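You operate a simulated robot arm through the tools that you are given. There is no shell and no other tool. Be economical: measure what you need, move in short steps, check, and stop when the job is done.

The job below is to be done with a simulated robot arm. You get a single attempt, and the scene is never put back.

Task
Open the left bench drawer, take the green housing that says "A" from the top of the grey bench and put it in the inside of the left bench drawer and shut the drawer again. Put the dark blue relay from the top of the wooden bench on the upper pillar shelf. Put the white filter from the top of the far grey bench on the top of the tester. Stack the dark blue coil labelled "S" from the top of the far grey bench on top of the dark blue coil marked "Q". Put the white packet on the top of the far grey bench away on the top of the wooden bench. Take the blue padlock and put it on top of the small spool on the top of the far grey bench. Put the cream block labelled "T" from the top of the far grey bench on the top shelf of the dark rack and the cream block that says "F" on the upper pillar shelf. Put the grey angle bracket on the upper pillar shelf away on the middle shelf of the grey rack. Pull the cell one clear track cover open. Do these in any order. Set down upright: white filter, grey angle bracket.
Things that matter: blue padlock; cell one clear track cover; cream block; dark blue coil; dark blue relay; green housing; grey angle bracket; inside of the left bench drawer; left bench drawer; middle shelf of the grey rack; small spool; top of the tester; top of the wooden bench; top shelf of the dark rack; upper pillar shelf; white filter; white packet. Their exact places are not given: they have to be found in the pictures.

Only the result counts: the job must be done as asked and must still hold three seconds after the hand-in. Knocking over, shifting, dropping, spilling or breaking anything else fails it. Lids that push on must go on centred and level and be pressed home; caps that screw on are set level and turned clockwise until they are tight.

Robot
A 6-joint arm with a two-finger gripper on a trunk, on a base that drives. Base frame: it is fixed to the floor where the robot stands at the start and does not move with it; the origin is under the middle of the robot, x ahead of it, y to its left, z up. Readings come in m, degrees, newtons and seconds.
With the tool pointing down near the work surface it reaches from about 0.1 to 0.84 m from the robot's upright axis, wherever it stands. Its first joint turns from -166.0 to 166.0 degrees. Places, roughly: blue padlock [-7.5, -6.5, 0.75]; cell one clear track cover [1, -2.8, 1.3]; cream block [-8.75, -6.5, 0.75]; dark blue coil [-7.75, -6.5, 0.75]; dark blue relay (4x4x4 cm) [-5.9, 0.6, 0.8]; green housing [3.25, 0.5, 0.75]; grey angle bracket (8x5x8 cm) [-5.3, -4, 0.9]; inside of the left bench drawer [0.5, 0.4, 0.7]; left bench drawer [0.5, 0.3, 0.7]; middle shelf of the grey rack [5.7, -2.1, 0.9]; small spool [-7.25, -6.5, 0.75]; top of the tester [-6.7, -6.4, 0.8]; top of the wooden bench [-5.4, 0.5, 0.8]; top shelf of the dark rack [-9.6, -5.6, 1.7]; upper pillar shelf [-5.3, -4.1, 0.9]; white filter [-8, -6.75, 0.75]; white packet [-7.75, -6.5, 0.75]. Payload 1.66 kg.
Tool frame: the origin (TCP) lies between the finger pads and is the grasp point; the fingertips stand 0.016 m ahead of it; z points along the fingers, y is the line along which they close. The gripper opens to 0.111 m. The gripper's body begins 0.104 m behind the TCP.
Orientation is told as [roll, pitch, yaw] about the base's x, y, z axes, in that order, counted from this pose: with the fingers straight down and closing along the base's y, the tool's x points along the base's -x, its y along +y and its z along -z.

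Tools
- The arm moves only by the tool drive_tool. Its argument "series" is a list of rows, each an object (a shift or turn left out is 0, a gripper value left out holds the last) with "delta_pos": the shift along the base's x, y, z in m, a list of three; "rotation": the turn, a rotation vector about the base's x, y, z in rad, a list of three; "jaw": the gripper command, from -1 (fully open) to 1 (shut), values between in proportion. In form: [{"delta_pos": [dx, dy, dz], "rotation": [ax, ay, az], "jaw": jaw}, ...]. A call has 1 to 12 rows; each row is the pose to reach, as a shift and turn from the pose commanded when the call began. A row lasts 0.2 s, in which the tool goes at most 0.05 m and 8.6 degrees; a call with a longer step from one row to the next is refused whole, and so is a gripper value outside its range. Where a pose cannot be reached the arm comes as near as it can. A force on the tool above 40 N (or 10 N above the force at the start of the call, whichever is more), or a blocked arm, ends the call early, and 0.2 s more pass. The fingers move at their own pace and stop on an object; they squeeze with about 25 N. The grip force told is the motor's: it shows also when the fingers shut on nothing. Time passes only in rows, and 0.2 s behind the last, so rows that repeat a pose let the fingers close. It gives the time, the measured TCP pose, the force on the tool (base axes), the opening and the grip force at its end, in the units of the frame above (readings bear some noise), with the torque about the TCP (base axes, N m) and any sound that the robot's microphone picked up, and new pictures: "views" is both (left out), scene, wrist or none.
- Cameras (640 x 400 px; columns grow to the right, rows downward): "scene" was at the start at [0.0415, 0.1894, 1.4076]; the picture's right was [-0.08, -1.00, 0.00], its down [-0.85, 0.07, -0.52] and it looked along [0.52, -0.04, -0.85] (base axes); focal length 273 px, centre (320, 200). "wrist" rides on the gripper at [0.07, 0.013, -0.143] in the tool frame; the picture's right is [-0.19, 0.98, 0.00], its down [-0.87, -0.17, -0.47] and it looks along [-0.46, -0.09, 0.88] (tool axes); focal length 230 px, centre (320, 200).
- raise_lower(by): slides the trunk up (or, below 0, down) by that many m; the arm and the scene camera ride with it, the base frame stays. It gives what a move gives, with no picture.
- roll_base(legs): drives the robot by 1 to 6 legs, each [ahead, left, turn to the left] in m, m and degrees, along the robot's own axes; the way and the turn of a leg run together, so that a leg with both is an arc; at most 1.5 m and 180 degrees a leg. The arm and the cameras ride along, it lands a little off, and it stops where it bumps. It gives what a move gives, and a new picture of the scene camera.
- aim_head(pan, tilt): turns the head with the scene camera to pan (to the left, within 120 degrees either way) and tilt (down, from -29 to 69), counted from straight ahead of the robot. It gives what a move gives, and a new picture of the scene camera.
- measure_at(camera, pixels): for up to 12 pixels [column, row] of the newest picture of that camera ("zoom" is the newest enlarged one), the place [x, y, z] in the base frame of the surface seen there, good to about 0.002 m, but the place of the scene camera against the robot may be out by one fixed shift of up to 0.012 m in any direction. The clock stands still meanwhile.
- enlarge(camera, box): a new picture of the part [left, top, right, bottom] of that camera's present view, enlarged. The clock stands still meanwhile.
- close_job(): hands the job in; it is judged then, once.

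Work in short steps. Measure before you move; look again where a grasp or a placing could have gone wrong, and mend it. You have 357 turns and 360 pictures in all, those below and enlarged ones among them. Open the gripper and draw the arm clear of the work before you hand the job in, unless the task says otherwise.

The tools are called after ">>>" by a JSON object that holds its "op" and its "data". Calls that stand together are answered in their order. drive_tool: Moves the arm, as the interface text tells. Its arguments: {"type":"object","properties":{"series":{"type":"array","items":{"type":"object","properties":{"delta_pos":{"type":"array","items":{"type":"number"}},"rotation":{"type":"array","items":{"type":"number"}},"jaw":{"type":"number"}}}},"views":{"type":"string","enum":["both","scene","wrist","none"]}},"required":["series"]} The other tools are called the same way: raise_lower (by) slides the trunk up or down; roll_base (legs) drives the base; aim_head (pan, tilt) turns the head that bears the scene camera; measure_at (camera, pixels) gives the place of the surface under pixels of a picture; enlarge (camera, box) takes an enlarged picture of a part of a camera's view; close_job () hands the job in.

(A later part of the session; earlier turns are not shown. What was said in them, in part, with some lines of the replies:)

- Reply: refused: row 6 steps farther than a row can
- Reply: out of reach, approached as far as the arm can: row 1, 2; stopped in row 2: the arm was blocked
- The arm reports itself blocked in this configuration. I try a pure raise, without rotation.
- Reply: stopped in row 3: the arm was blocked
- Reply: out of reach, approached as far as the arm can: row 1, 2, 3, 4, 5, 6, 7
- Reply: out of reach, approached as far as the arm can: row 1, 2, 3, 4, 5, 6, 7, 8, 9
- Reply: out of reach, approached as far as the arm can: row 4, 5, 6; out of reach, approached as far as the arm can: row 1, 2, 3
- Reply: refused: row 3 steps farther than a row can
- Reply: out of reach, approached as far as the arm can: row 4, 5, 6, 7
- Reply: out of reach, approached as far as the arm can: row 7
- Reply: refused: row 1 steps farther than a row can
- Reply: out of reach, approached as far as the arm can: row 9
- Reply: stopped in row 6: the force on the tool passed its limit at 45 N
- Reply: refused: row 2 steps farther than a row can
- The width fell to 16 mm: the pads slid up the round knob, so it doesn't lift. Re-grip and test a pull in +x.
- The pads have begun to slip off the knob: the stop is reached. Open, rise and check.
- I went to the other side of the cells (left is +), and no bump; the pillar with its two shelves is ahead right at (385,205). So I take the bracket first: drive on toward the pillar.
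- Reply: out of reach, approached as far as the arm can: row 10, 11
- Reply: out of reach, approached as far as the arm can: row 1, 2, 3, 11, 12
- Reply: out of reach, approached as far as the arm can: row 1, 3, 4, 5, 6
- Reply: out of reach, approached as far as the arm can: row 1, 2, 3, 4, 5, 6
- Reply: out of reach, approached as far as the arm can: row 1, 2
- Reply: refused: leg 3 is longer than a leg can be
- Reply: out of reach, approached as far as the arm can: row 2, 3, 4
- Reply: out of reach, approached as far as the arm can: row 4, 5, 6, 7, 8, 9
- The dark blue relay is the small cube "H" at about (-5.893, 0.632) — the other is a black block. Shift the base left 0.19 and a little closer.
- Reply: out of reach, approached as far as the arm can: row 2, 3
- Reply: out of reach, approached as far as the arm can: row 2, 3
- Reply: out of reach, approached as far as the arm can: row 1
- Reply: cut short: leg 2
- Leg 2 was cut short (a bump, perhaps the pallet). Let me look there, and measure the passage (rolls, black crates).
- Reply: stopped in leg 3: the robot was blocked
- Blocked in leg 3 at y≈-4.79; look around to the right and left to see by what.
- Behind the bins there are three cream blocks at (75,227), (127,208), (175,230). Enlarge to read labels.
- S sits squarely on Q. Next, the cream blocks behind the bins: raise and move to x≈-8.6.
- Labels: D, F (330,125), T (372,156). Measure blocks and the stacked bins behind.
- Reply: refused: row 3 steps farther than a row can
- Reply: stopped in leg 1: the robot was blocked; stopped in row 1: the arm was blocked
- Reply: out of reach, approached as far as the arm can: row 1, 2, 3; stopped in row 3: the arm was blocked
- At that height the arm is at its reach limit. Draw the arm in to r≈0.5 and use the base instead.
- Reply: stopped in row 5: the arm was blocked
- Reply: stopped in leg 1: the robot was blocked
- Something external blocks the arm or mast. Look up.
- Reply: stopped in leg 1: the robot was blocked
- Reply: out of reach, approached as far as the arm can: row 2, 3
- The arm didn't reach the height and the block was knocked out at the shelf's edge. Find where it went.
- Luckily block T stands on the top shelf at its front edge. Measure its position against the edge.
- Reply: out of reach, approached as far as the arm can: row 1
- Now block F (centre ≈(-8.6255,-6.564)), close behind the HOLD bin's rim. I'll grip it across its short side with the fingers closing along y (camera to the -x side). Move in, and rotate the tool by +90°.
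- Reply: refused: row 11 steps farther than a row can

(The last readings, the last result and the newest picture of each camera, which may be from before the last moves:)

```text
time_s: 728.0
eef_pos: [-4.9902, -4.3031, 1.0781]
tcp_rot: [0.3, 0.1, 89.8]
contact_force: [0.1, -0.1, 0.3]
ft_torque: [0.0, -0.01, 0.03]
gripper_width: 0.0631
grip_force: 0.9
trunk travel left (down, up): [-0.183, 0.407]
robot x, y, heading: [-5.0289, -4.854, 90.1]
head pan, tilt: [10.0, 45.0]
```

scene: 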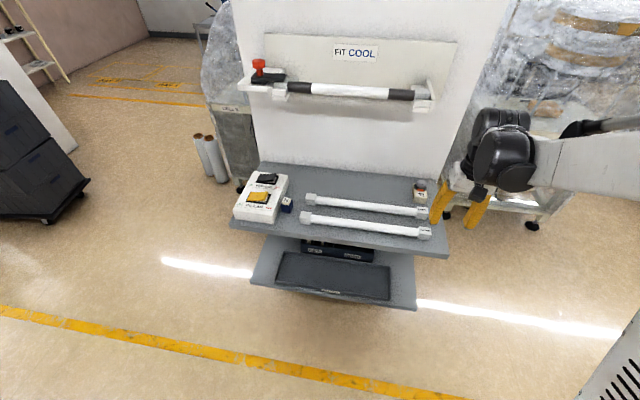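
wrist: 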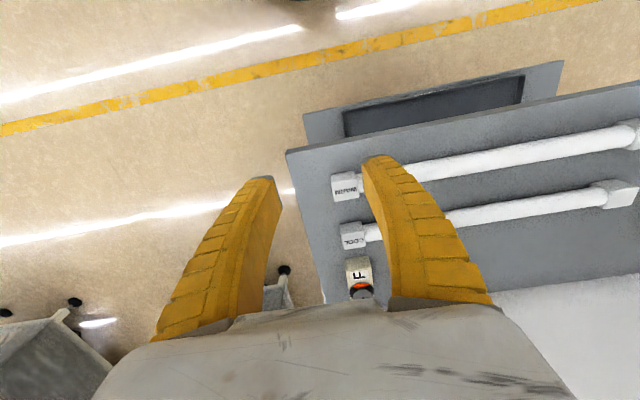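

F is placed. Last item: the white packet "SPRINGS" near the magnifier. Raise the trunk, drive to x≈-7.45 in front of the far bench.

>>> {"op": "raise_lower", "data": {"by": 0.1}}

>>> {"op": "roll_base", "data": {"legs": [[-0.35, 0, 0], [0, 0, -180], [0, -1.2, 0], [0, -1.2, 0], [0.6, 0, 0]]}}

```text
time_s: 729.3
eef_pos: [-4.989, -4.3003, 1.179]
tcp_rot: [0.4, 0.3, 89.8]
contact_force: [-0.1, 0.4, 0.7]
ft_torque: [0.0, -0.02, 0.02]
gripper_width: 0.0631
grip_force: 1.2
trunk travel left (down, up): [-0.283, 0.307]
robot x, y, heading: [-5.0311, -4.8565, 89.9]
head pan, tilt: [10.0, 45.0]
```

```text
time_s: 753.3
eef_pos: [-7.5113, -6.3116, 1.18]
tcp_rot: [0.3, 0.2, -93.0]
contact_force: [-0.1, -0.2, -0.7]
ft_torque: [0.01, 0.03, 0.01]
gripper_width: 0.0628
grip_force: 0.9
trunk travel left (down, up): [-0.283, 0.307]
robot x, y, heading: [-7.445, -5.7582, -93.1]
head pan, tilt: [10.0, 45.0]
```

scene: 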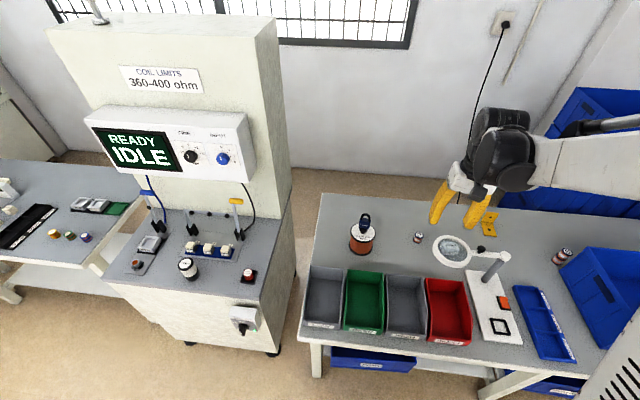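

Base 0.1 m closer, then tilt the tool 20° back and approach the packet.

>>> {"op": "roll_base", "data": {"legs": [[0.1, 0, 0]]}}

>>> {"op": "drive_tool", "data": {"series": [{"delta_pos": [-0.03, -0.02, 0], "rotation": [0.1, 0, 0]}, {"delta_pos": [-0.06, -0.04, 0], "rotation": [0.2, 0, 0]}, {"delta_pos": [-0.09, -0.06, 0], "rotation": [0.3, 0, 0]}, {"delta_pos": [-0.12, -0.08, -0.02], "rotation": [0.35, 0, 0]}, {"delta_pos": [-0.15, -0.1, -0.04], "rotation": [0.35, 0, 0]}, {"delta_pos": [-0.16, -0.13, -0.08], "rotation": [0.35, 0, 0]}, {"delta_pos": [-0.16, -0.135, -0.12], "rotation": [0.35, 0, 0]}], "views": "wrist"}}

```text
time_s: 754.5
eef_pos: [-7.5163, -6.4106, 1.1792]
tcp_rot: [0.3, 0.1, -93.1]
contact_force: [-1.8, -0.2, -0.5]
ft_torque: [0.07, -0.02, 0.02]
gripper_width: 0.0628
grip_force: 1.4
trunk travel left (down, up): [-0.283, 0.307]
robot x, y, heading: [-7.4481, -5.8603, -93.2]
head pan, tilt: [10.0, 45.0]
```

scene: 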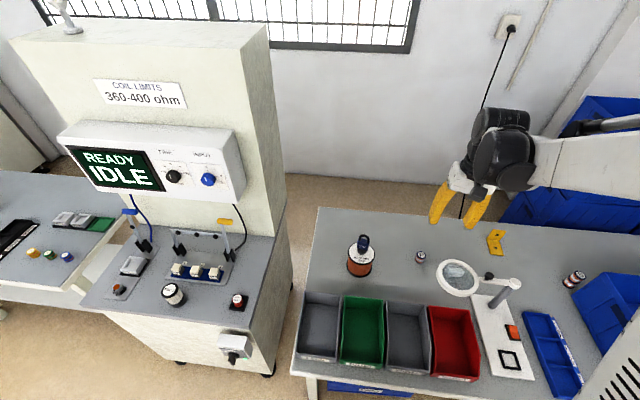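

```text
refused: row 6 steps farther than a row can; nothing moved
```

>>> {"op": "drive_tool", "data": {"series": [{"delta_pos": [-0.03, -0.02, 0], "rotation": [0.1, 0, 0]}, {"delta_pos": [-0.06, -0.04, 0], "rotation": [0.2, 0, 0]}, {"delta_pos": [-0.09, -0.06, 0], "rotation": [0.3, 0, 0]}, {"delta_pos": [-0.12, -0.08, -0.02], "rotation": [0.35, 0, 0]}, {"delta_pos": [-0.15, -0.1, -0.04], "rotation": [0.35, 0, 0]}, {"delta_pos": [-0.16, -0.12, -0.07], "rotation": [0.35, 0, 0]}, {"delta_pos": [-0.16, -0.135, -0.11], "rotation": [0.35, 0, 0]}], "views": "wrist"}}

```text
time_s: 756.1
eef_pos: [-7.6738, -6.544, 1.0685]
tcp_rot: [-0.8, 20.2, -93.3]
contact_force: [0.7, -1.5, -0.8]
ft_torque: [0.03, -0.04, -0.01]
gripper_width: 0.0631
grip_force: 1.2
trunk travel left (down, up): [-0.283, 0.307]
robot x, y, heading: [-7.4474, -5.8593, -92.8]
head pan, tilt: [10.0, 45.0]
```

wrist: 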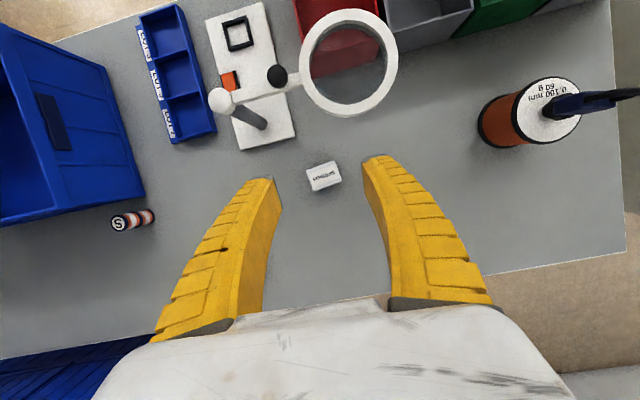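

>>> {"op": "enlarge", "data": {"camera": "wrist", "box": [290, 150, 370, 200]}}

>>> {"op": "measure_at", "data": {"camera": "zoom", "pixels": [[140, 170], [350, 105], [390, 250], [185, 310], [265, 210], [270, 315]]}}

>>> {"op": "measure_at", "data": {"camera": "wrist", "pixels": [[277, 73], [285, 95], [345, 113], [350, 30], [220, 100], [390, 60], [310, 80]]}}

```text
8.00 times, centred on (330, 175) of wrist
```

zoom: 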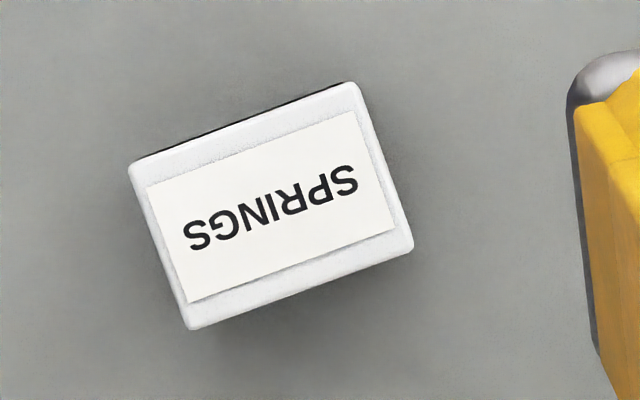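

```text
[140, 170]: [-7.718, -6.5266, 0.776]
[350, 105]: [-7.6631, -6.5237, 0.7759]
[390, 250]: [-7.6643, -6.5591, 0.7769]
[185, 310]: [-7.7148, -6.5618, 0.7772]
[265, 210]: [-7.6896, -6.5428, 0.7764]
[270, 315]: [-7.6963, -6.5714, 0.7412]
```

```text
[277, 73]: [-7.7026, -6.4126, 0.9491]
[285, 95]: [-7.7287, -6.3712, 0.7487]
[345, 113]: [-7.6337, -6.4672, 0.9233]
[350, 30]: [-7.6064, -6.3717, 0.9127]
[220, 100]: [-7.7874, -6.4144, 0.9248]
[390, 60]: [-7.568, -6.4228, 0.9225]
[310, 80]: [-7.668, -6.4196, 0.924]
```

Packet centre (-7.690,-6.543); the ring's back edge is at y -6.467. With the 20° tilt the hand clears it. Align and descend to z 0.765.

>>> {"op": "drive_tool", "data": {"series": [{"delta_pos": [-0.016, 0.001, -0.03], "rotation": [0, 0, 0.06], "jaw": -0.5}, {"delta_pos": [-0.016, 0.001, -0.07], "rotation": [0, 0, 0.11]}, {"delta_pos": [-0.016, 0.001, -0.11], "rotation": [0, 0, 0.11]}, {"delta_pos": [-0.016, 0.001, -0.15], "rotation": [0, 0, 0.11]}, {"delta_pos": [-0.016, 0.001, -0.19], "rotation": [0, 0, 0.11]}, {"delta_pos": [-0.016, 0.001, -0.23], "rotation": [0, 0, 0.11]}], "views": "both"}}

```text
time_s: 757.5
eef_pos: [-7.6805, -6.5072, 0.8726]
tcp_rot: [-0.8, 20.2, -87.0]
contact_force: [1.1, -0.4, 0.2]
ft_torque: [-0.01, -0.02, -0.02]
gripper_width: 0.0843
grip_force: 0.8
out of reach, approached as far as the arm can: row 5, 6
trunk travel left (down, up): [-0.283, 0.307]
robot x, y, heading: [-7.4482, -5.8588, -93.1]
head pan, tilt: [10.0, 45.0]
```

scene: 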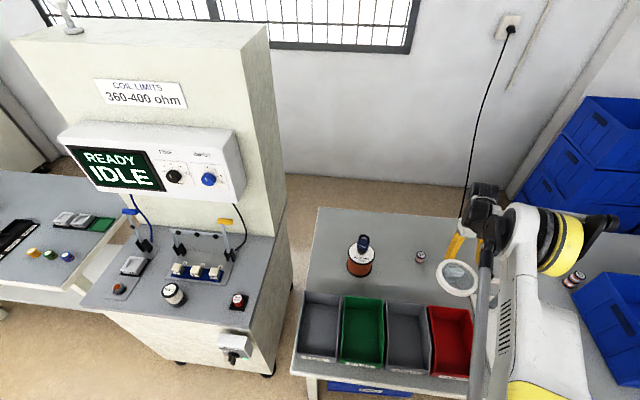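
wrist: 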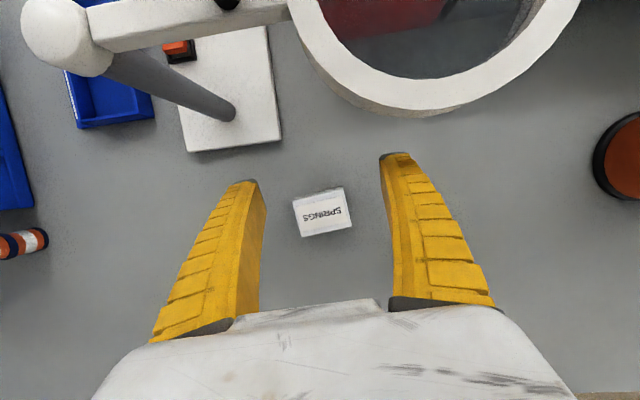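

Reach is limited with the trunk so high; go back up and lower the trunk instead.

>>> {"op": "drive_tool", "data": {"series": [{"delta_pos": [-0.003, -0.01, 0.04]}, {"delta_pos": [-0.008, -0.025, 0.075]}, {"delta_pos": [-0.009, -0.037, 0.09]}], "views": "none"}}

>>> {"op": "raise_lower", "data": {"by": -0.13}}

>>> {"op": "drive_tool", "data": {"series": [{"delta_pos": [0, 0, -0.02]}], "views": "both"}}

```text
time_s: 758.3
eef_pos: [-7.6886, -6.5446, 0.9605]
tcp_rot: [-0.9, 20.2, -87.0]
contact_force: [-0.7, -0.2, -1.1]
ft_torque: [0.02, -0.04, 0.01]
gripper_width: 0.0845
grip_force: 1.3
trunk travel left (down, up): [-0.283, 0.307]
robot x, y, heading: [-7.45, -5.8565, -93.0]
head pan, tilt: [10.0, 45.0]
```

```text
time_s: 759.9
eef_pos: [-7.6901, -6.5447, 0.8311]
tcp_rot: [-0.8, 20.2, -87.0]
contact_force: [0.1, 0.7, 0.1]
ft_torque: [0.0, -0.02, 0.01]
gripper_width: 0.0844
grip_force: 0.7
trunk travel left (down, up): [-0.153, 0.437]
robot x, y, heading: [-7.4496, -5.8613, -92.8]
head pan, tilt: [10.0, 45.0]
```

```text
time_s: 760.3
eef_pos: [-7.6904, -6.5446, 0.8101]
tcp_rot: [-0.7, 20.2, -86.9]
contact_force: [0.4, -0.6, -0.1]
ft_torque: [-0.02, 0.01, -0.02]
gripper_width: 0.0844
grip_force: 0.2
trunk travel left (down, up): [-0.153, 0.437]
robot x, y, heading: [-7.4506, -5.858, -93.1]
head pan, tilt: [10.0, 45.0]
```

scene: 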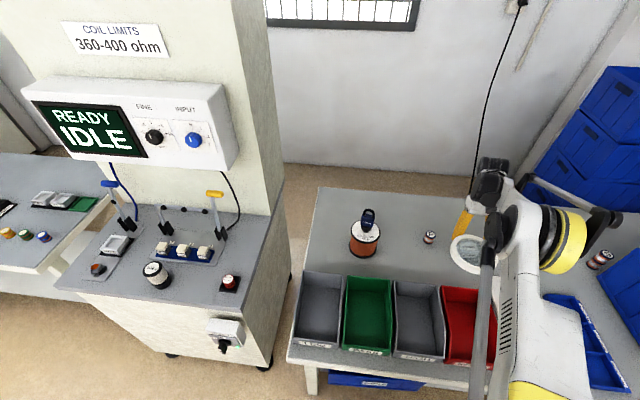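
wrist: 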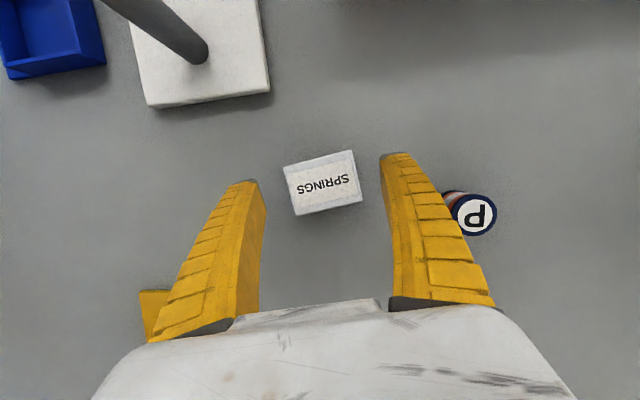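

Good: packet centred. Lower to z 0.765 and grip.

>>> {"op": "drive_tool", "data": {"series": [{"delta_pos": [0, 0.002, -0.025]}, {"delta_pos": [0, 0.002, -0.045]}, {"delta_pos": [0, 0.002, -0.045], "jaw": 0}, {"delta_pos": [0, 0.002, -0.045], "jaw": 1}, {"delta_pos": [0, 0.002, -0.045], "jaw": 1}, {"delta_pos": [0, 0.002, -0.045], "jaw": 1}], "views": "wrist"}}

```text
time_s: 761.7
eef_pos: [-7.6851, -6.5312, 0.7749]
tcp_rot: [-0.8, 20.1, -87.0]
contact_force: [-0.4, -1.8, 7.0]
ft_torque: [-0.01, 0.03, 0.05]
gripper_width: 0.0577
grip_force: 25.2
out of reach, approached as far as the arm can: row 1, 2, 3, 4, 5, 6
trunk travel left (down, up): [-0.153, 0.437]
robot x, y, heading: [-7.4459, -5.8583, -92.9]
head pan, tilt: [10.0, 45.0]
```

wrist: 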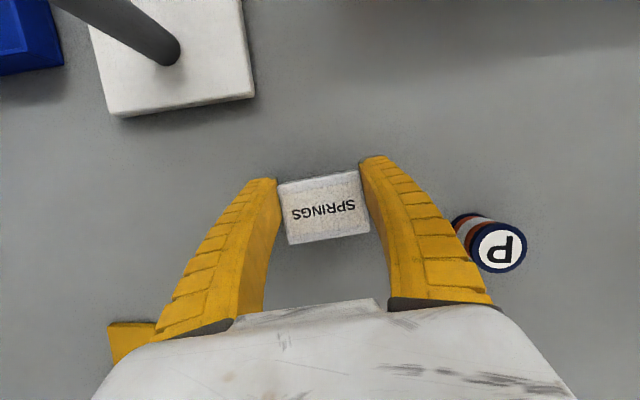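

Gripped (57.7 mm). Lift with the trunk.

>>> {"op": "raise_lower", "data": {"by": 0.3}}

>>> {"op": "drive_tool", "data": {"series": [{"delta_pos": [0.02, 0.02, 0.02]}, {"delta_pos": [0.04, 0.05, 0.04]}, {"delta_pos": [0.06, 0.08, 0.06]}, {"delta_pos": [0.08, 0.11, 0.06]}], "views": "wrist"}}

```text
time_s: 764.7
eef_pos: [-7.685, -6.5309, 1.0743]
tcp_rot: [-0.8, 20.2, -87.0]
contact_force: [0.2, -0.5, -1.5]
ft_torque: [-0.02, -0.02, 0.0]
gripper_width: 0.0575
grip_force: 24.9
trunk travel left (down, up): [-0.453, 0.137]
robot x, y, heading: [-7.448, -5.8608, -92.9]
head pan, tilt: [10.0, 45.0]
```

```text
time_s: 765.7
eef_pos: [-7.6048, -6.4201, 1.1363]
tcp_rot: [-0.8, 20.0, -87.0]
contact_force: [-0.8, 0.8, -0.6]
ft_torque: [0.0, 0.02, 0.0]
gripper_width: 0.0576
grip_force: 24.6
trunk travel left (down, up): [-0.453, 0.137]
robot x, y, heading: [-7.4499, -5.8568, -93.2]
head pan, tilt: [10.0, 45.0]
```

wrist: 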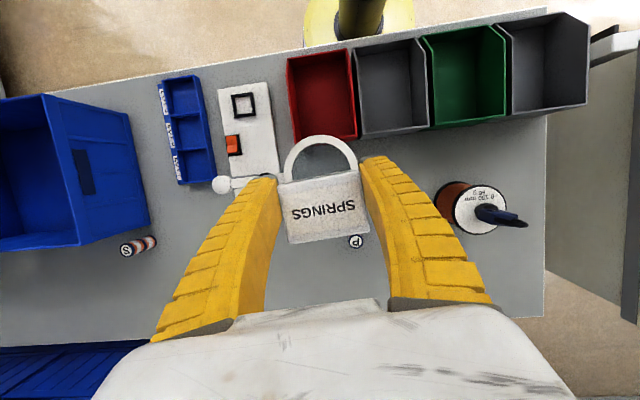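

Packet held with its base about 3.5 cm below the TCP. Lower the trunk and drive (backwards) to the passage at x≈-6.98.

>>> {"op": "raise_lower", "data": {"by": -0.2}}

>>> {"op": "roll_base", "data": {"legs": [[-0.6, 0.47, 3], [-0.9, 0, 0]]}}

```text
time_s: 767.7
eef_pos: [-7.6056, -6.4188, 0.9413]
tcp_rot: [-0.7, 20.4, -87.0]
contact_force: [1.7, 1.3, 24.2]
ft_torque: [-0.14, -0.9, -0.03]
gripper_width: 0.0597
grip_force: 25.5
trunk travel left (down, up): [-0.255, 0.335]
robot x, y, heading: [-7.4495, -5.8581, -93.0]
head pan, tilt: [10.0, 45.0]
stopped: the force on the tool passed its limit at 43 N (the readings are from after the stop); the commanded pose is now the measured one
```

```text
time_s: 768.6
eef_pos: [-7.6022, -6.4063, 0.9421]
tcp_rot: [-1.4, 20.3, -87.6]
contact_force: [-2.3, -0.9, 21.4]
ft_torque: [-0.12, -0.74, -0.06]
gripper_width: 0.0599
grip_force: 25.1
trunk travel left (down, up): [-0.255, 0.335]
robot x, y, heading: [-7.4375, -5.8452, -92.9]
head pan, tilt: [10.0, 45.0]
stopped in leg 1: the force on the tool passed its limit at 47 N (the readings are from after the stop); the commanded pose is now the measured one
```

scene: 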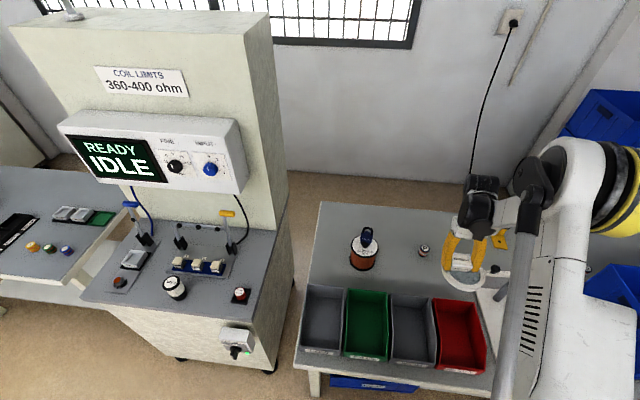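

I lowered onto the magnifier by mistake. Lift straight up at once.

>>> {"op": "raise_lower", "data": {"by": 0.15}}

>>> {"op": "drive_tool", "data": {"series": [{"delta_pos": [0, 0, 0.02]}], "views": "both"}}

```text
time_s: 770.4
eef_pos: [-7.6016, -6.4073, 1.0896]
tcp_rot: [-1.4, 20.3, -87.5]
contact_force: [0.2, 0.6, -1.3]
ft_torque: [0.06, -0.02, -0.02]
gripper_width: 0.0577
grip_force: 24.7
trunk travel left (down, up): [-0.405, 0.185]
robot x, y, heading: [-7.4392, -5.8443, -92.9]
head pan, tilt: [10.0, 45.0]
```

```text
time_s: 770.8
eef_pos: [-7.6007, -6.4064, 1.1114]
tcp_rot: [-1.4, 20.3, -87.5]
contact_force: [-1.2, 0.9, 0.2]
ft_torque: [-0.01, 0.0, -0.02]
gripper_width: 0.0575
grip_force: 24.9
trunk travel left (down, up): [-0.405, 0.185]
robot x, y, heading: [-7.4377, -5.8449, -93.1]
head pan, tilt: [10.0, 45.0]
```

scene: 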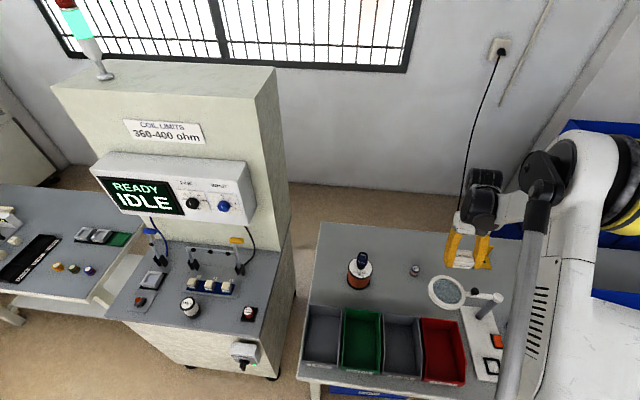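
wrist: 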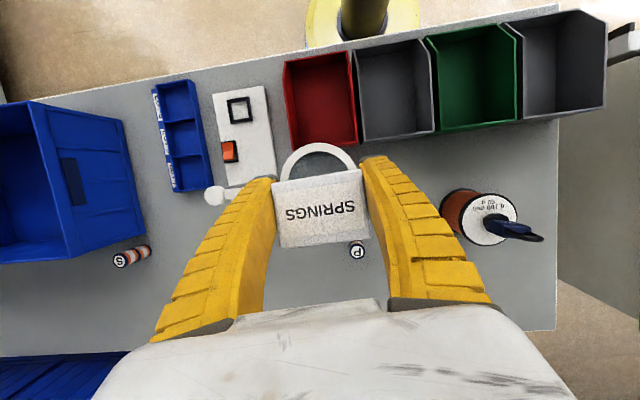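

Check whether the magnifier moved: before, its ball joint was at (-7.787,-6.414,0.925) in the wrist frame.

>>> {"op": "measure_at", "data": {"camera": "wrist", "pixels": [[214, 196], [229, 150], [215, 95], [266, 86], [240, 110], [355, 250], [130, 255]]}}

>>> {"op": "measure_at", "data": {"camera": "scene", "pixels": [[499, 297], [472, 295], [446, 277], [497, 343], [493, 367]]}}

```text
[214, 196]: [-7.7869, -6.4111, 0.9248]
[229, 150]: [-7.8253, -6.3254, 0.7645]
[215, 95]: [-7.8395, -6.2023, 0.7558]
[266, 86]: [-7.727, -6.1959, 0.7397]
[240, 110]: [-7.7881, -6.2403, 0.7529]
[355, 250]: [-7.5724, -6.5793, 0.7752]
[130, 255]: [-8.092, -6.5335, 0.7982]
```

```text
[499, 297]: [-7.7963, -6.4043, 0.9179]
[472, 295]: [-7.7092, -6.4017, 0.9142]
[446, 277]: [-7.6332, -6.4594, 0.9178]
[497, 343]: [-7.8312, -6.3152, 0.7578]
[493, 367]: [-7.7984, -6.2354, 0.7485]
```

The magnifier hasn't moved. The packet has slid up a bit in the grip; measure its pose.

>>> {"op": "measure_at", "data": {"camera": "wrist", "pixels": [[280, 186], [360, 172], [369, 235], [285, 246], [320, 212]]}}

```text
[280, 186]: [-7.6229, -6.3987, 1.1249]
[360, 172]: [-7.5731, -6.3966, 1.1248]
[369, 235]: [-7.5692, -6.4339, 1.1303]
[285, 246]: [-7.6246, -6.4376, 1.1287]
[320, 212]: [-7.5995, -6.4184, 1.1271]
```

The packet's base is now ~2.15 cm below the TCP, tilted ~7°; I'll compensate when placing. Now back away (no trunk change) to the passage.

>>> {"op": "roll_base", "data": {"legs": [[-0.6, 0.47, 3], [-0.9, 0, 0]]}}

>>> {"op": "aim_head", "data": {"pan": 0, "tilt": 55}}

```text
time_s: 779.2
eef_pos: [-7.0716, -4.9451, 1.1109]
tcp_rot: [-1.4, 20.4, -86.4]
contact_force: [-0.5, 0.1, -1.0]
ft_torque: [-0.01, -0.02, -0.02]
gripper_width: 0.0575
grip_force: 24.4
trunk travel left (down, up): [-0.405, 0.185]
robot x, y, heading: [-6.9203, -4.3819, -91.9]
head pan, tilt: [10.0, 45.0]
```

scene: 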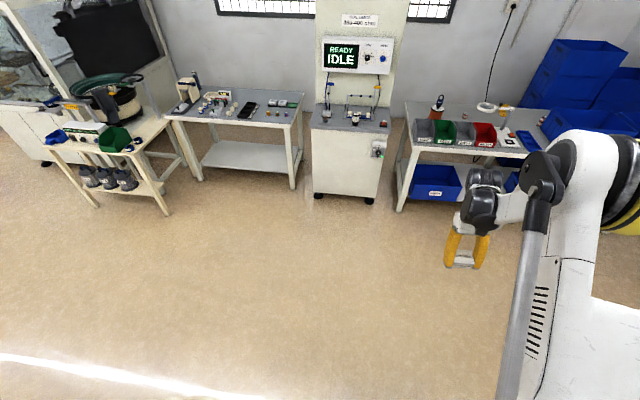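

```text
time_s: 779.9
eef_pos: [-7.0713, -4.9461, 1.1111]
tcp_rot: [-1.4, 20.3, -86.3]
contact_force: [-0.5, 0.1, -1.1]
ft_torque: [-0.02, 0.01, -0.02]
gripper_width: 0.0576
grip_force: 24.6
trunk travel left (down, up): [-0.405, 0.185]
robot x, y, heading: [-6.9193, -4.3832, -91.9]
head pan, tilt: [0.0, 55.0]
```

scene: 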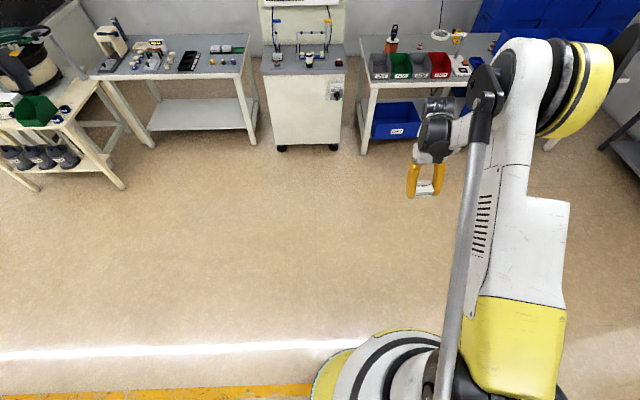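

Square up and back through the passage to y≈-1.56, then turn clockwise to face +y.

>>> {"op": "roll_base", "data": {"legs": [[0, -0.07, 2], [-1.4, 0, 0], [-1.42, 0, 0]]}}

```text
time_s: 794.3
eef_pos: [-7.105, -2.0945, 1.1112]
tcp_rot: [-1.5, 20.3, -85.2]
contact_force: [0.4, 0.4, -0.8]
ft_torque: [-0.02, -0.01, 0.01]
gripper_width: 0.0577
grip_force: 25.2
trunk travel left (down, up): [-0.405, 0.185]
robot x, y, heading: [-6.9671, -1.5264, -90.8]
head pan, tilt: [0.0, 55.0]
```

scene: 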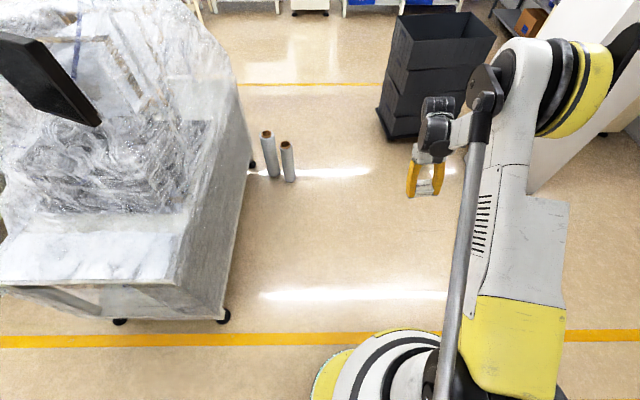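

Turn clockwise by 180° and strafe east.

>>> {"op": "roll_base", "data": {"legs": [[0, 0, -90], [0, 0, -89], [-0.05, -0.65, 0], [0, -0.65, 0], [0.6, 0, 0]]}}

```text
time_s: 811.7
eef_pos: [-5.5095, -0.4517, 1.1113]
tcp_rot: [-1.4, 20.3, 93.0]
contact_force: [-0.1, -0.8, -1.2]
ft_torque: [-0.04, 0.01, 0.01]
gripper_width: 0.0575
grip_force: 25.2
trunk travel left (down, up): [-0.405, 0.185]
robot x, y, heading: [-5.666, -1.0179, 87.8]
head pan, tilt: [0.0, 55.0]
```

scene: 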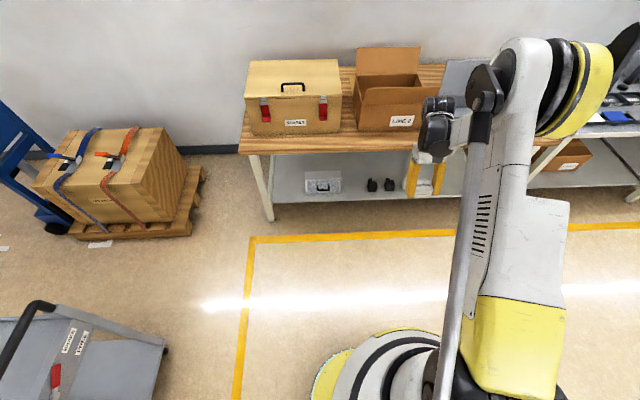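

Rotate the tool 180° about vertical so that it leans toward the robot.

>>> {"op": "drive_tool", "data": {"series": [{"delta_pos": [-0.01, 0.005, 0], "rotation": [0, 0, 0.145]}, {"delta_pos": [-0.02, 0.01, 0], "rotation": [0, 0, 0.29]}, {"delta_pos": [-0.03, 0.015, 0], "rotation": [0, 0, 0.435]}, {"delta_pos": [-0.04, 0.02, 0], "rotation": [0, 0, 0.58]}, {"delta_pos": [-0.05, 0.025, 0], "rotation": [0, 0, 0.725]}, {"delta_pos": [-0.06, 0.03, 0], "rotation": [0, 0, 0.87]}, {"delta_pos": [-0.07, 0.035, 0], "rotation": [0, 0, 1.015]}, {"delta_pos": [-0.08, 0.04, 0], "rotation": [0, 0, 1.16]}, {"delta_pos": [-0.09, 0.045, 0], "rotation": [0, 0, 1.305]}, {"delta_pos": [-0.1, 0.05, 0], "rotation": [0, 0, 1.45]}, {"delta_pos": [-0.11, 0.05, 0], "rotation": [0, 0, 1.595]}, {"delta_pos": [-0.12, 0.05, 0], "rotation": [0, 0, 1.74]}], "views": "none"}}

>>> {"op": "drive_tool", "data": {"series": [{"rotation": [0, 0, 0.145]}, {"rotation": [0, 0, 0.29]}, {"rotation": [0, 0, 0.435]}, {"rotation": [0, 0, 0.58]}, {"rotation": [0, 0, 0.725]}, {"rotation": [0, 0, 0.87]}, {"rotation": [0, 0, 1.015]}, {"rotation": [0, 0, 1.16]}, {"rotation": [0, 0, 1.27]}], "views": "wrist"}}

```text
time_s: 814.3
eef_pos: [-5.6303, -0.4022, 1.1107]
tcp_rot: [-1.5, 20.4, -167.2]
contact_force: [0.1, -0.3, -0.6]
ft_torque: [0.0, -0.04, 0.02]
gripper_width: 0.0576
grip_force: 25.3
trunk travel left (down, up): [-0.405, 0.185]
robot x, y, heading: [-5.6655, -1.0146, 87.3]
head pan, tilt: [0.0, 55.0]
```

```text
time_s: 816.3
eef_pos: [-5.6476, -0.4006, 1.1101]
tcp_rot: [-1.0, 20.4, -98.5]
contact_force: [-1.1, -0.4, -1.0]
ft_torque: [0.01, -0.02, 0.05]
gripper_width: 0.0576
grip_force: 25.0
out of reach, approached as far as the arm can: row 9
trunk travel left (down, up): [-0.405, 0.185]
robot x, y, heading: [-5.6668, -1.013, 87.2]
head pan, tilt: [0.0, 55.0]
```

wrist: 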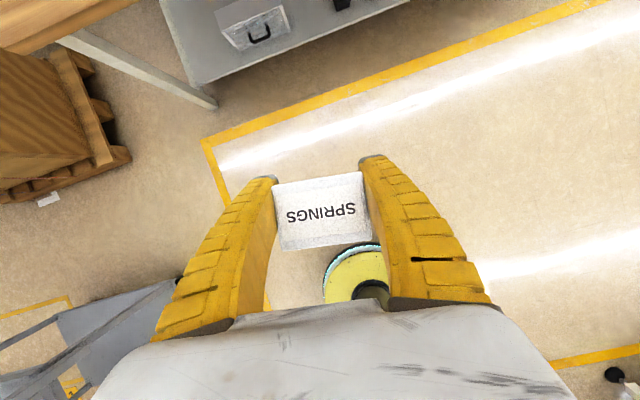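

Measure the packet's top for its tilt.

>>> {"op": "measure_at", "data": {"camera": "wrist", "pixels": [[280, 187], [360, 175], [368, 233], [286, 246], [322, 212]]}}

```text
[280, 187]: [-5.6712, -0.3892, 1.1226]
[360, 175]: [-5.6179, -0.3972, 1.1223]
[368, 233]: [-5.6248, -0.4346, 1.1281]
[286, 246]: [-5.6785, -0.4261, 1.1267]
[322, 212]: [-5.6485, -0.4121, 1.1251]
```

The robot-side edge is ~7° high; rotate by +0.13 rad about x, then drive forward to the bench.

>>> {"op": "drive_tool", "data": {"series": [{"rotation": [0.13, 0, 0]}, {"rotation": [0.13, 0, 0]}], "views": "none"}}

>>> {"op": "roll_base", "data": {"legs": [[0.5, 0, 2.5]]}}

>>> {"op": "drive_tool", "data": {"series": [{"delta_pos": [0, 0, 0]}], "views": "wrist"}}

```text
time_s: 816.9
eef_pos: [-5.6485, -0.4009, 1.1102]
tcp_rot: [-2.3, 27.8, -99.0]
contact_force: [0.2, 0.0, -0.6]
ft_torque: [0.01, -0.03, -0.02]
gripper_width: 0.0577
grip_force: 24.9
trunk travel left (down, up): [-0.405, 0.185]
robot x, y, heading: [-5.6672, -1.0189, 87.7]
head pan, tilt: [0.0, 55.0]
```

```text
time_s: 819.8
eef_pos: [-5.662, 0.0895, 1.1108]
tcp_rot: [-2.3, 27.7, -96.6]
contact_force: [-0.2, 0.6, -0.7]
ft_torque: [0.02, 0.02, -0.01]
gripper_width: 0.0577
grip_force: 25.2
trunk travel left (down, up): [-0.405, 0.185]
robot x, y, heading: [-5.6547, -0.5209, 90.0]
head pan, tilt: [0.0, 55.0]
```

scene: 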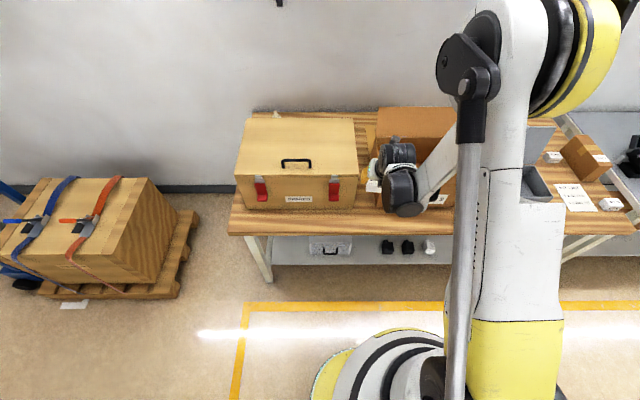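

```text
time_s: 820.2
eef_pos: [-5.6612, 0.0887, 1.1109]
tcp_rot: [-2.3, 27.7, -96.7]
contact_force: [0.3, 0.4, -1.4]
ft_torque: [0.04, -0.02, 0.01]
gripper_width: 0.0577
grip_force: 24.7
trunk travel left (down, up): [-0.405, 0.185]
robot x, y, heading: [-5.6531, -0.5214, 89.9]
head pan, tilt: [0.0, 55.0]
```

wrist: 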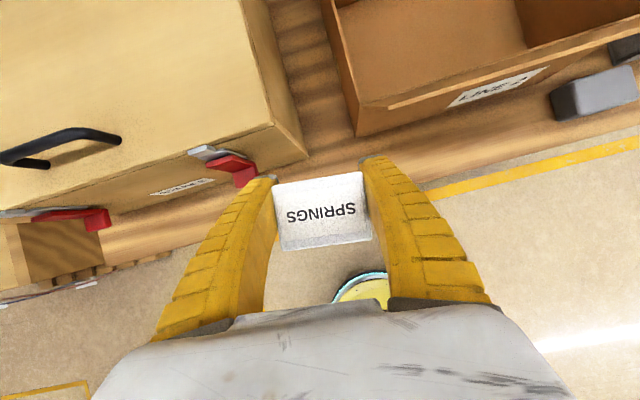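

Measure the gap: case corner (303,155), latch (243,175), box corner (357,133), and bench surface.

>>> {"op": "measure_at", "data": {"camera": "wrist", "pixels": [[303, 157], [245, 178], [357, 133], [325, 140], [320, 110], [400, 150], [325, 60], [200, 220], [290, 85]]}}

>>> {"op": "measure_at", "data": {"camera": "wrist", "pixels": [[280, 187], [360, 175], [368, 233], [286, 246], [322, 212]]}}

```text
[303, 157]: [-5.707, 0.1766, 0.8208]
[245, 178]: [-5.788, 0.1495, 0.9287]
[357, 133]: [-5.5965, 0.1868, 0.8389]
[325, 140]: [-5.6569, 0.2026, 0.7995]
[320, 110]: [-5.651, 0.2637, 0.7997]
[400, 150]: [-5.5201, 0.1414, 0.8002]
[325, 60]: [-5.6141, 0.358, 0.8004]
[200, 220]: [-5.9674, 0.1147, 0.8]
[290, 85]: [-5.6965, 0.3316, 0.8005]
```

```text
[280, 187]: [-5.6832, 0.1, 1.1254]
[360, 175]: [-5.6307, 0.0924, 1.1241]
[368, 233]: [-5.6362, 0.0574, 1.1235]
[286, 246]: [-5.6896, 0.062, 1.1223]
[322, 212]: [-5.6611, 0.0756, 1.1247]
```

Level now. Place at centre (-5.65,0.135): move and lower to TCP z≈0.83.

>>> {"op": "drive_tool", "data": {"series": [{"delta_pos": [0.01, 0.03, -0.03]}, {"delta_pos": [0.01, 0.057, -0.065]}, {"delta_pos": [0.01, 0.057, -0.11]}, {"delta_pos": [0.01, 0.057, -0.155]}, {"delta_pos": [0.01, 0.057, -0.2]}, {"delta_pos": [0.01, 0.057, -0.24]}, {"delta_pos": [0.01, 0.057, -0.265]}, {"delta_pos": [0.01, 0.057, -0.278]}], "views": "wrist"}}

```text
time_s: 821.4
eef_pos: [-5.6582, 0.1595, 0.9389]
tcp_rot: [-2.1, 27.5, -96.7]
contact_force: [2.4, -31.5, 16.3]
ft_torque: [0.35, 0.82, 1.44]
gripper_width: 0.0573
grip_force: 24.6
out of reach, approached as far as the arm can: row 2, 3, 4, 5
trunk travel left (down, up): [-0.405, 0.185]
robot x, y, heading: [-5.6572, -0.518, 89.9]
head pan, tilt: [0.0, 55.0]
stopped in row 5: the force on the tool passed its limit at 48 N (the readings are from after the stop); the commanded pose is now the measured one
```

wrist: 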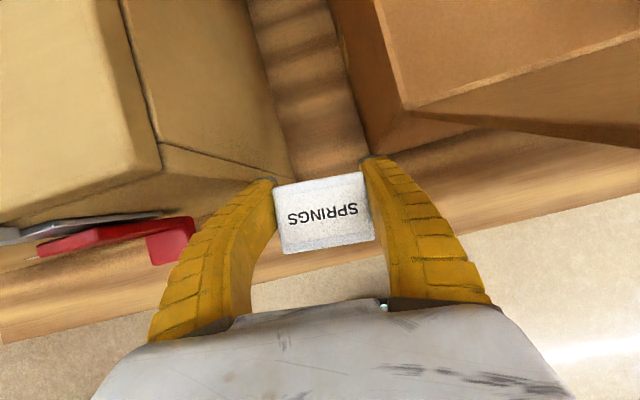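

The hand drifted outward and touched the case. Pull back, and check the case's position.

>>> {"op": "drive_tool", "data": {"series": [{"delta_pos": [0, -0.02, 0.01]}, {"delta_pos": [0.005, -0.04, 0.04]}, {"delta_pos": [0.005, -0.05, 0.08]}], "views": "wrist"}}

>>> {"op": "measure_at", "data": {"camera": "wrist", "pixels": [[300, 160], [280, 160], [355, 135], [325, 130], [240, 185]]}}

>>> {"op": "enlarge", "data": {"camera": "wrist", "box": [180, 80, 400, 220]}}

```text
time_s: 822.2
eef_pos: [-5.654, 0.1314, 1.0264]
tcp_rot: [-2.2, 27.6, -97.1]
contact_force: [0.0, -0.1, -1.2]
ft_torque: [0.05, -0.01, 0.0]
gripper_width: 0.0578
grip_force: 24.8
out of reach, approached as far as the arm can: row 1, 2, 3
trunk travel left (down, up): [-0.405, 0.185]
robot x, y, heading: [-5.6558, -0.5217, 89.7]
head pan, tilt: [0.0, 55.0]
```

wrist: 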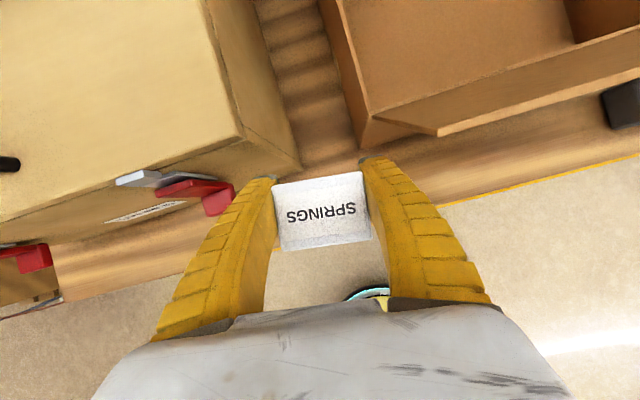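

```text
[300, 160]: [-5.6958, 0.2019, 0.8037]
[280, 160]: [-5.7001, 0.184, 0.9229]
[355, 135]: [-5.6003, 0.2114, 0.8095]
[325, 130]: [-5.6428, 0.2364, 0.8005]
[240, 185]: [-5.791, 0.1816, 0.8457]
```

```text
2.86 times, centred on (290, 150) of wrist
```

zoom: 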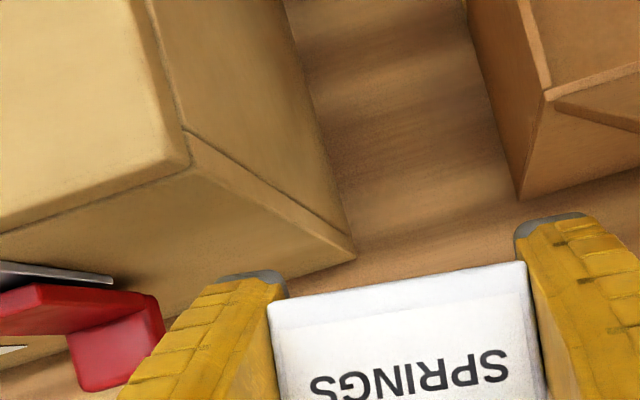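

>>> {"op": "measure_at", "data": {"camera": "wrist", "pixels": [[300, 167], [295, 167], [290, 170], [362, 147], [366, 145], [300, 150], [285, 130], [240, 165]]}}

```text
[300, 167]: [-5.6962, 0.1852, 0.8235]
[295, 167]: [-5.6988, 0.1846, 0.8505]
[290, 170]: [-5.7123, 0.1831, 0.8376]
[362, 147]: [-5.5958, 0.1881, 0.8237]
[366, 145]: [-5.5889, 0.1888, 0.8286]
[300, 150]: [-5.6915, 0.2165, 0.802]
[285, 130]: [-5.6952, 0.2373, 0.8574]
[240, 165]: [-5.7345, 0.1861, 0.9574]
```

Compare the latch: before (-5.788, 0.1495, 0.929).

>>> {"op": "measure_at", "data": {"camera": "wrist", "pixels": [[215, 200], [220, 195], [222, 205], [210, 190], [190, 188], [225, 185], [230, 190]]}}

>>> {"op": "aim_head", "data": {"pan": 20, "tilt": 50}}

>>> {"op": "measure_at", "data": {"camera": "scene", "pixels": [[320, 100], [320, 200]]}}

```text
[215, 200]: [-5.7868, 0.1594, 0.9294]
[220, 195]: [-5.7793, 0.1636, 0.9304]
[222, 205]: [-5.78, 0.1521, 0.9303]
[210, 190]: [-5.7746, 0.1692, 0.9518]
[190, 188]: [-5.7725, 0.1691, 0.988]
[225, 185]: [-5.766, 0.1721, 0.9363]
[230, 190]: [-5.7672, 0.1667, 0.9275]
```

```text
time_s: 823.0
eef_pos: [-5.6547, 0.1322, 1.0251]
tcp_rot: [-2.0, 27.4, -96.9]
contact_force: [0.6, 0.8, -0.4]
ft_torque: [0.03, 0.01, -0.01]
gripper_width: 0.0574
grip_force: 24.9
trunk travel left (down, up): [-0.405, 0.185]
robot x, y, heading: [-5.6563, -0.5204, 89.7]
head pan, tilt: [20.0, 50.0]
```

scene: 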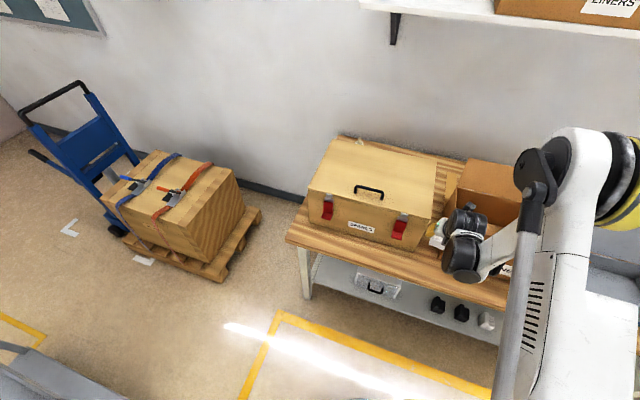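

```text
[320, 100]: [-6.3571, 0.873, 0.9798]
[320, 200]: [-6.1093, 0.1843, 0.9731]
```

The case has not moved measurably. Back the base 0.13 m, lower the trunk 0.1, then approach again at greater reach.

>>> {"op": "roll_base", "data": {"legs": [[-0.14, 0, 0]]}}

>>> {"op": "raise_lower", "data": {"by": -0.1}}

>>> {"op": "drive_tool", "data": {"series": [{"delta_pos": [0.002, 0.04, 0]}, {"delta_pos": [0.004, 0.08, 0]}, {"delta_pos": [0.004, 0.12, 0]}, {"delta_pos": [0.004, 0.15, 0]}], "views": "wrist"}}

```text
time_s: 824.3
eef_pos: [-5.6572, -0.0066, 1.0264]
tcp_rot: [-2.1, 27.5, -96.9]
contact_force: [-0.2, -0.2, -1.3]
ft_torque: [0.02, -0.04, 0.01]
gripper_width: 0.0574
grip_force: 24.7
trunk travel left (down, up): [-0.405, 0.185]
robot x, y, heading: [-5.6505, -0.6561, 90.0]
head pan, tilt: [20.0, 50.0]
```

scene: 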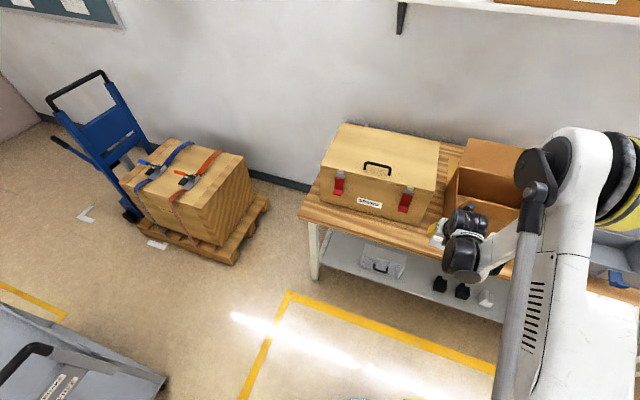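

```text
time_s: 825.6
eef_pos: [-5.6569, -0.0046, 0.925]
tcp_rot: [-2.1, 27.3, -97.0]
contact_force: [-0.8, 1.5, -0.3]
ft_torque: [0.0, -0.01, -0.04]
gripper_width: 0.0577
grip_force: 25.3
trunk travel left (down, up): [-0.305, 0.285]
robot x, y, heading: [-5.6565, -0.6596, 89.9]
head pan, tilt: [20.0, 50.0]
```

```text
time_s: 826.6
eef_pos: [-5.6524, 0.1451, 0.924]
tcp_rot: [-1.9, 27.4, -97.2]
contact_force: [0.4, -0.1, -1.5]
ft_torque: [-0.02, -0.01, -0.02]
gripper_width: 0.0578
grip_force: 25.2
trunk travel left (down, up): [-0.305, 0.285]
robot x, y, heading: [-5.6579, -0.6575, 89.9]
head pan, tilt: [20.0, 50.0]
```

wrist: 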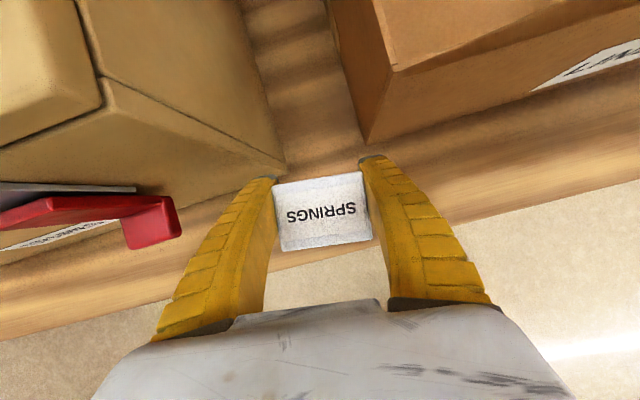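

Aligned in the gap's front. Lower with the trunk 0.095 (pure vertical), then the last millimetres with the arm.

>>> {"op": "raise_lower", "data": {"by": -0.094}}

>>> {"op": "drive_tool", "data": {"series": [{"delta_pos": [0, 0, -0.002]}, {"delta_pos": [0, 0, -0.004]}], "views": "wrist"}}

```text
time_s: 827.9
eef_pos: [-5.6531, 0.1444, 0.8318]
tcp_rot: [-1.9, 27.3, -97.2]
contact_force: [0.6, 0.7, -0.9]
ft_torque: [0.01, -0.03, -0.01]
gripper_width: 0.0575
grip_force: 24.7
trunk travel left (down, up): [-0.211, 0.379]
robot x, y, heading: [-5.6582, -0.6575, 89.9]
head pan, tilt: [20.0, 50.0]
```

```text
time_s: 828.5
eef_pos: [-5.6526, 0.1447, 0.8277]
tcp_rot: [-1.9, 27.4, -97.2]
contact_force: [0.4, 0.3, -0.9]
ft_torque: [0.01, 0.02, -0.02]
gripper_width: 0.0577
grip_force: 25.2
trunk travel left (down, up): [-0.211, 0.379]
robot x, y, heading: [-5.6544, -0.6613, 90.0]
head pan, tilt: [20.0, 50.0]
```

wrist: 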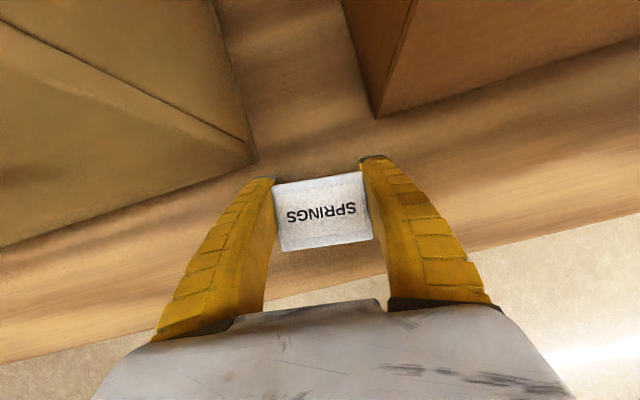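

>>> {"op": "drive_tool", "data": {"series": [{"delta_pos": [0, 0, -0.002]}, {"delta_pos": [0, 0, -0.004]}, {"delta_pos": [0, 0, -0.005]}], "views": "none"}}

>>> {"op": "measure_at", "data": {"camera": "wrist", "pixels": [[280, 187], [360, 175], [368, 233], [286, 246], [240, 280], [330, 150]]}}

```text
time_s: 829.3
eef_pos: [-5.6542, 0.1442, 0.8221]
tcp_rot: [-1.9, 27.6, -97.2]
contact_force: [-1.0, 1.2, 3.4]
ft_torque: [-0.08, -0.08, 0.01]
gripper_width: 0.0578
grip_force: 25.1
trunk travel left (down, up): [-0.211, 0.379]
robot x, y, heading: [-5.6568, -0.6605, 89.9]
head pan, tilt: [20.0, 50.0]
```

```text
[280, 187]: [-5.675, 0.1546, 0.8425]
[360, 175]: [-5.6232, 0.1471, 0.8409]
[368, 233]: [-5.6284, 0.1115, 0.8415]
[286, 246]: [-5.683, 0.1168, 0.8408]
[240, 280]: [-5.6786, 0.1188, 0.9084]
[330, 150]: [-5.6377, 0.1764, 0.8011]
```

Contact. Release and withdraw along the tool axis (back and up).

>>> {"op": "drive_tool", "data": {"series": [{"jaw": -0.2}, {"jaw": -0.4}, {"jaw": -0.4}, {"delta_pos": [0, -0.012, 0.025]}, {"delta_pos": [0, -0.03, 0.06]}, {"delta_pos": [0, -0.05, 0.1]}, {"delta_pos": [0, -0.075, 0.135]}, {"delta_pos": [0, -0.1, 0.17]}], "views": "both"}}

```text
time_s: 831.1
eef_pos: [-5.653, 0.0433, 0.991]
tcp_rot: [-1.8, 27.4, -97.2]
contact_force: [0.4, -0.8, -0.6]
ft_torque: [-0.01, 0.01, -0.01]
gripper_width: 0.079
grip_force: 1.3
trunk travel left (down, up): [-0.211, 0.379]
robot x, y, heading: [-5.6526, -0.6583, 89.9]
head pan, tilt: [20.0, 50.0]
```

scene: 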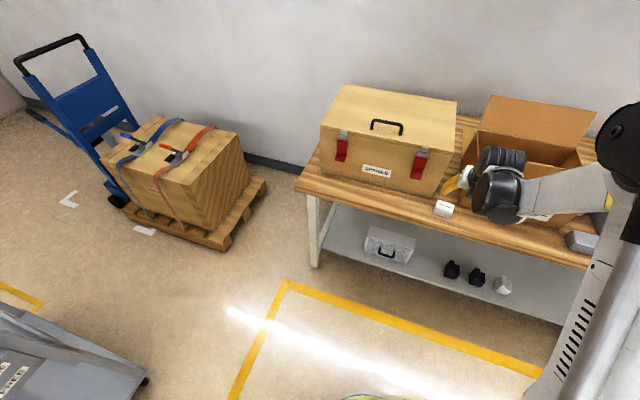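
wrist: 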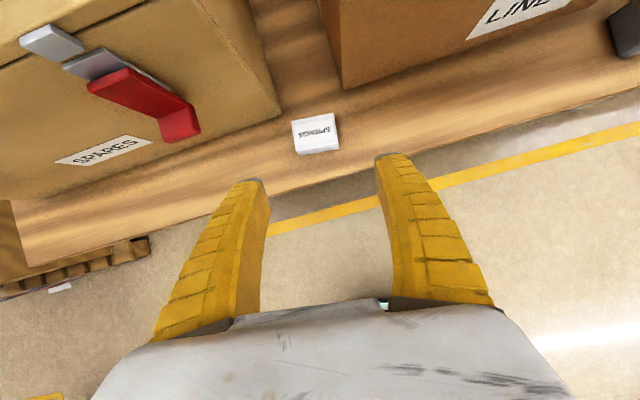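

The packet stands on the wooden bench. Back away clear of the work before handing in.

>>> {"op": "roll_base", "data": {"legs": [[-0.35, 0, 0]]}}

>>> {"op": "drive_tool", "data": {"series": [{"delta_pos": [0, 0, 0.02], "jaw": -1}, {"delta_pos": [0, 0, 0.04], "jaw": -1}], "views": "none"}}

```text
time_s: 833.4
eef_pos: [-5.6563, -0.2988, 0.9933]
tcp_rot: [-1.9, 27.5, -96.9]
contact_force: [0.6, -0.4, -0.6]
ft_torque: [0.01, -0.03, 0.0]
gripper_width: 0.0789
grip_force: 1.3
trunk travel left (down, up): [-0.211, 0.379]
robot x, y, heading: [-5.6567, -0.9992, 90.4]
head pan, tilt: [20.0, 50.0]
```

scene: 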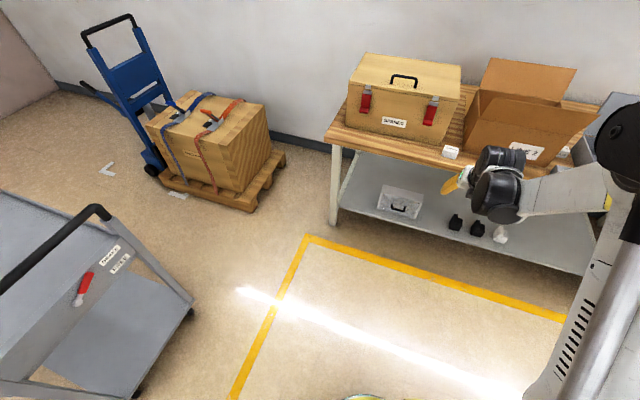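

```text
time_s: 834.0
eef_pos: [-5.6554, -0.2981, 1.0322]
tcp_rot: [-1.8, 27.5, -96.9]
contact_force: [0.2, 0.0, 0.1]
ft_torque: [-0.01, -0.01, -0.01]
gripper_width: 0.111
grip_force: 0.1
trunk travel left (down, up): [-0.211, 0.379]
robot x, y, heading: [-5.6528, -1.0041, 90.3]
head pan, tilt: [20.0, 50.0]
```

All parts of the job are done, the gripper is open and the arm is clear. I hand in.

>>> {"op": "close_job", "data": {}}

```text
The job is handed in.
```

I did every part of the job and handed it in. The gripper is open and the arm is clear of the work.

Four things could count against the result:
- **Cream block "T":** I knocked it out of the gripper against the front edge of the dark rack's top shelf. It landed on that shelf, and I picked it up again and set it 10 cm in from the edge.
- **Magnifier on the far grey bench:** I lowered the white packet onto it by mistake. I measured it afterwards and found no shift beyond a few millimetres.
- **SPARES case on the wooden bench:** the hand pushed against it while I was placing the white packet. It moved by no more than 2–3 mm, which is about the measuring error.
- **Trolley in the dispatch area:** the base bumped into it once. It was still square to the room afterwards.

The blue padlock stands on the knob in the middle of the small spool, not on the flat disc around it.
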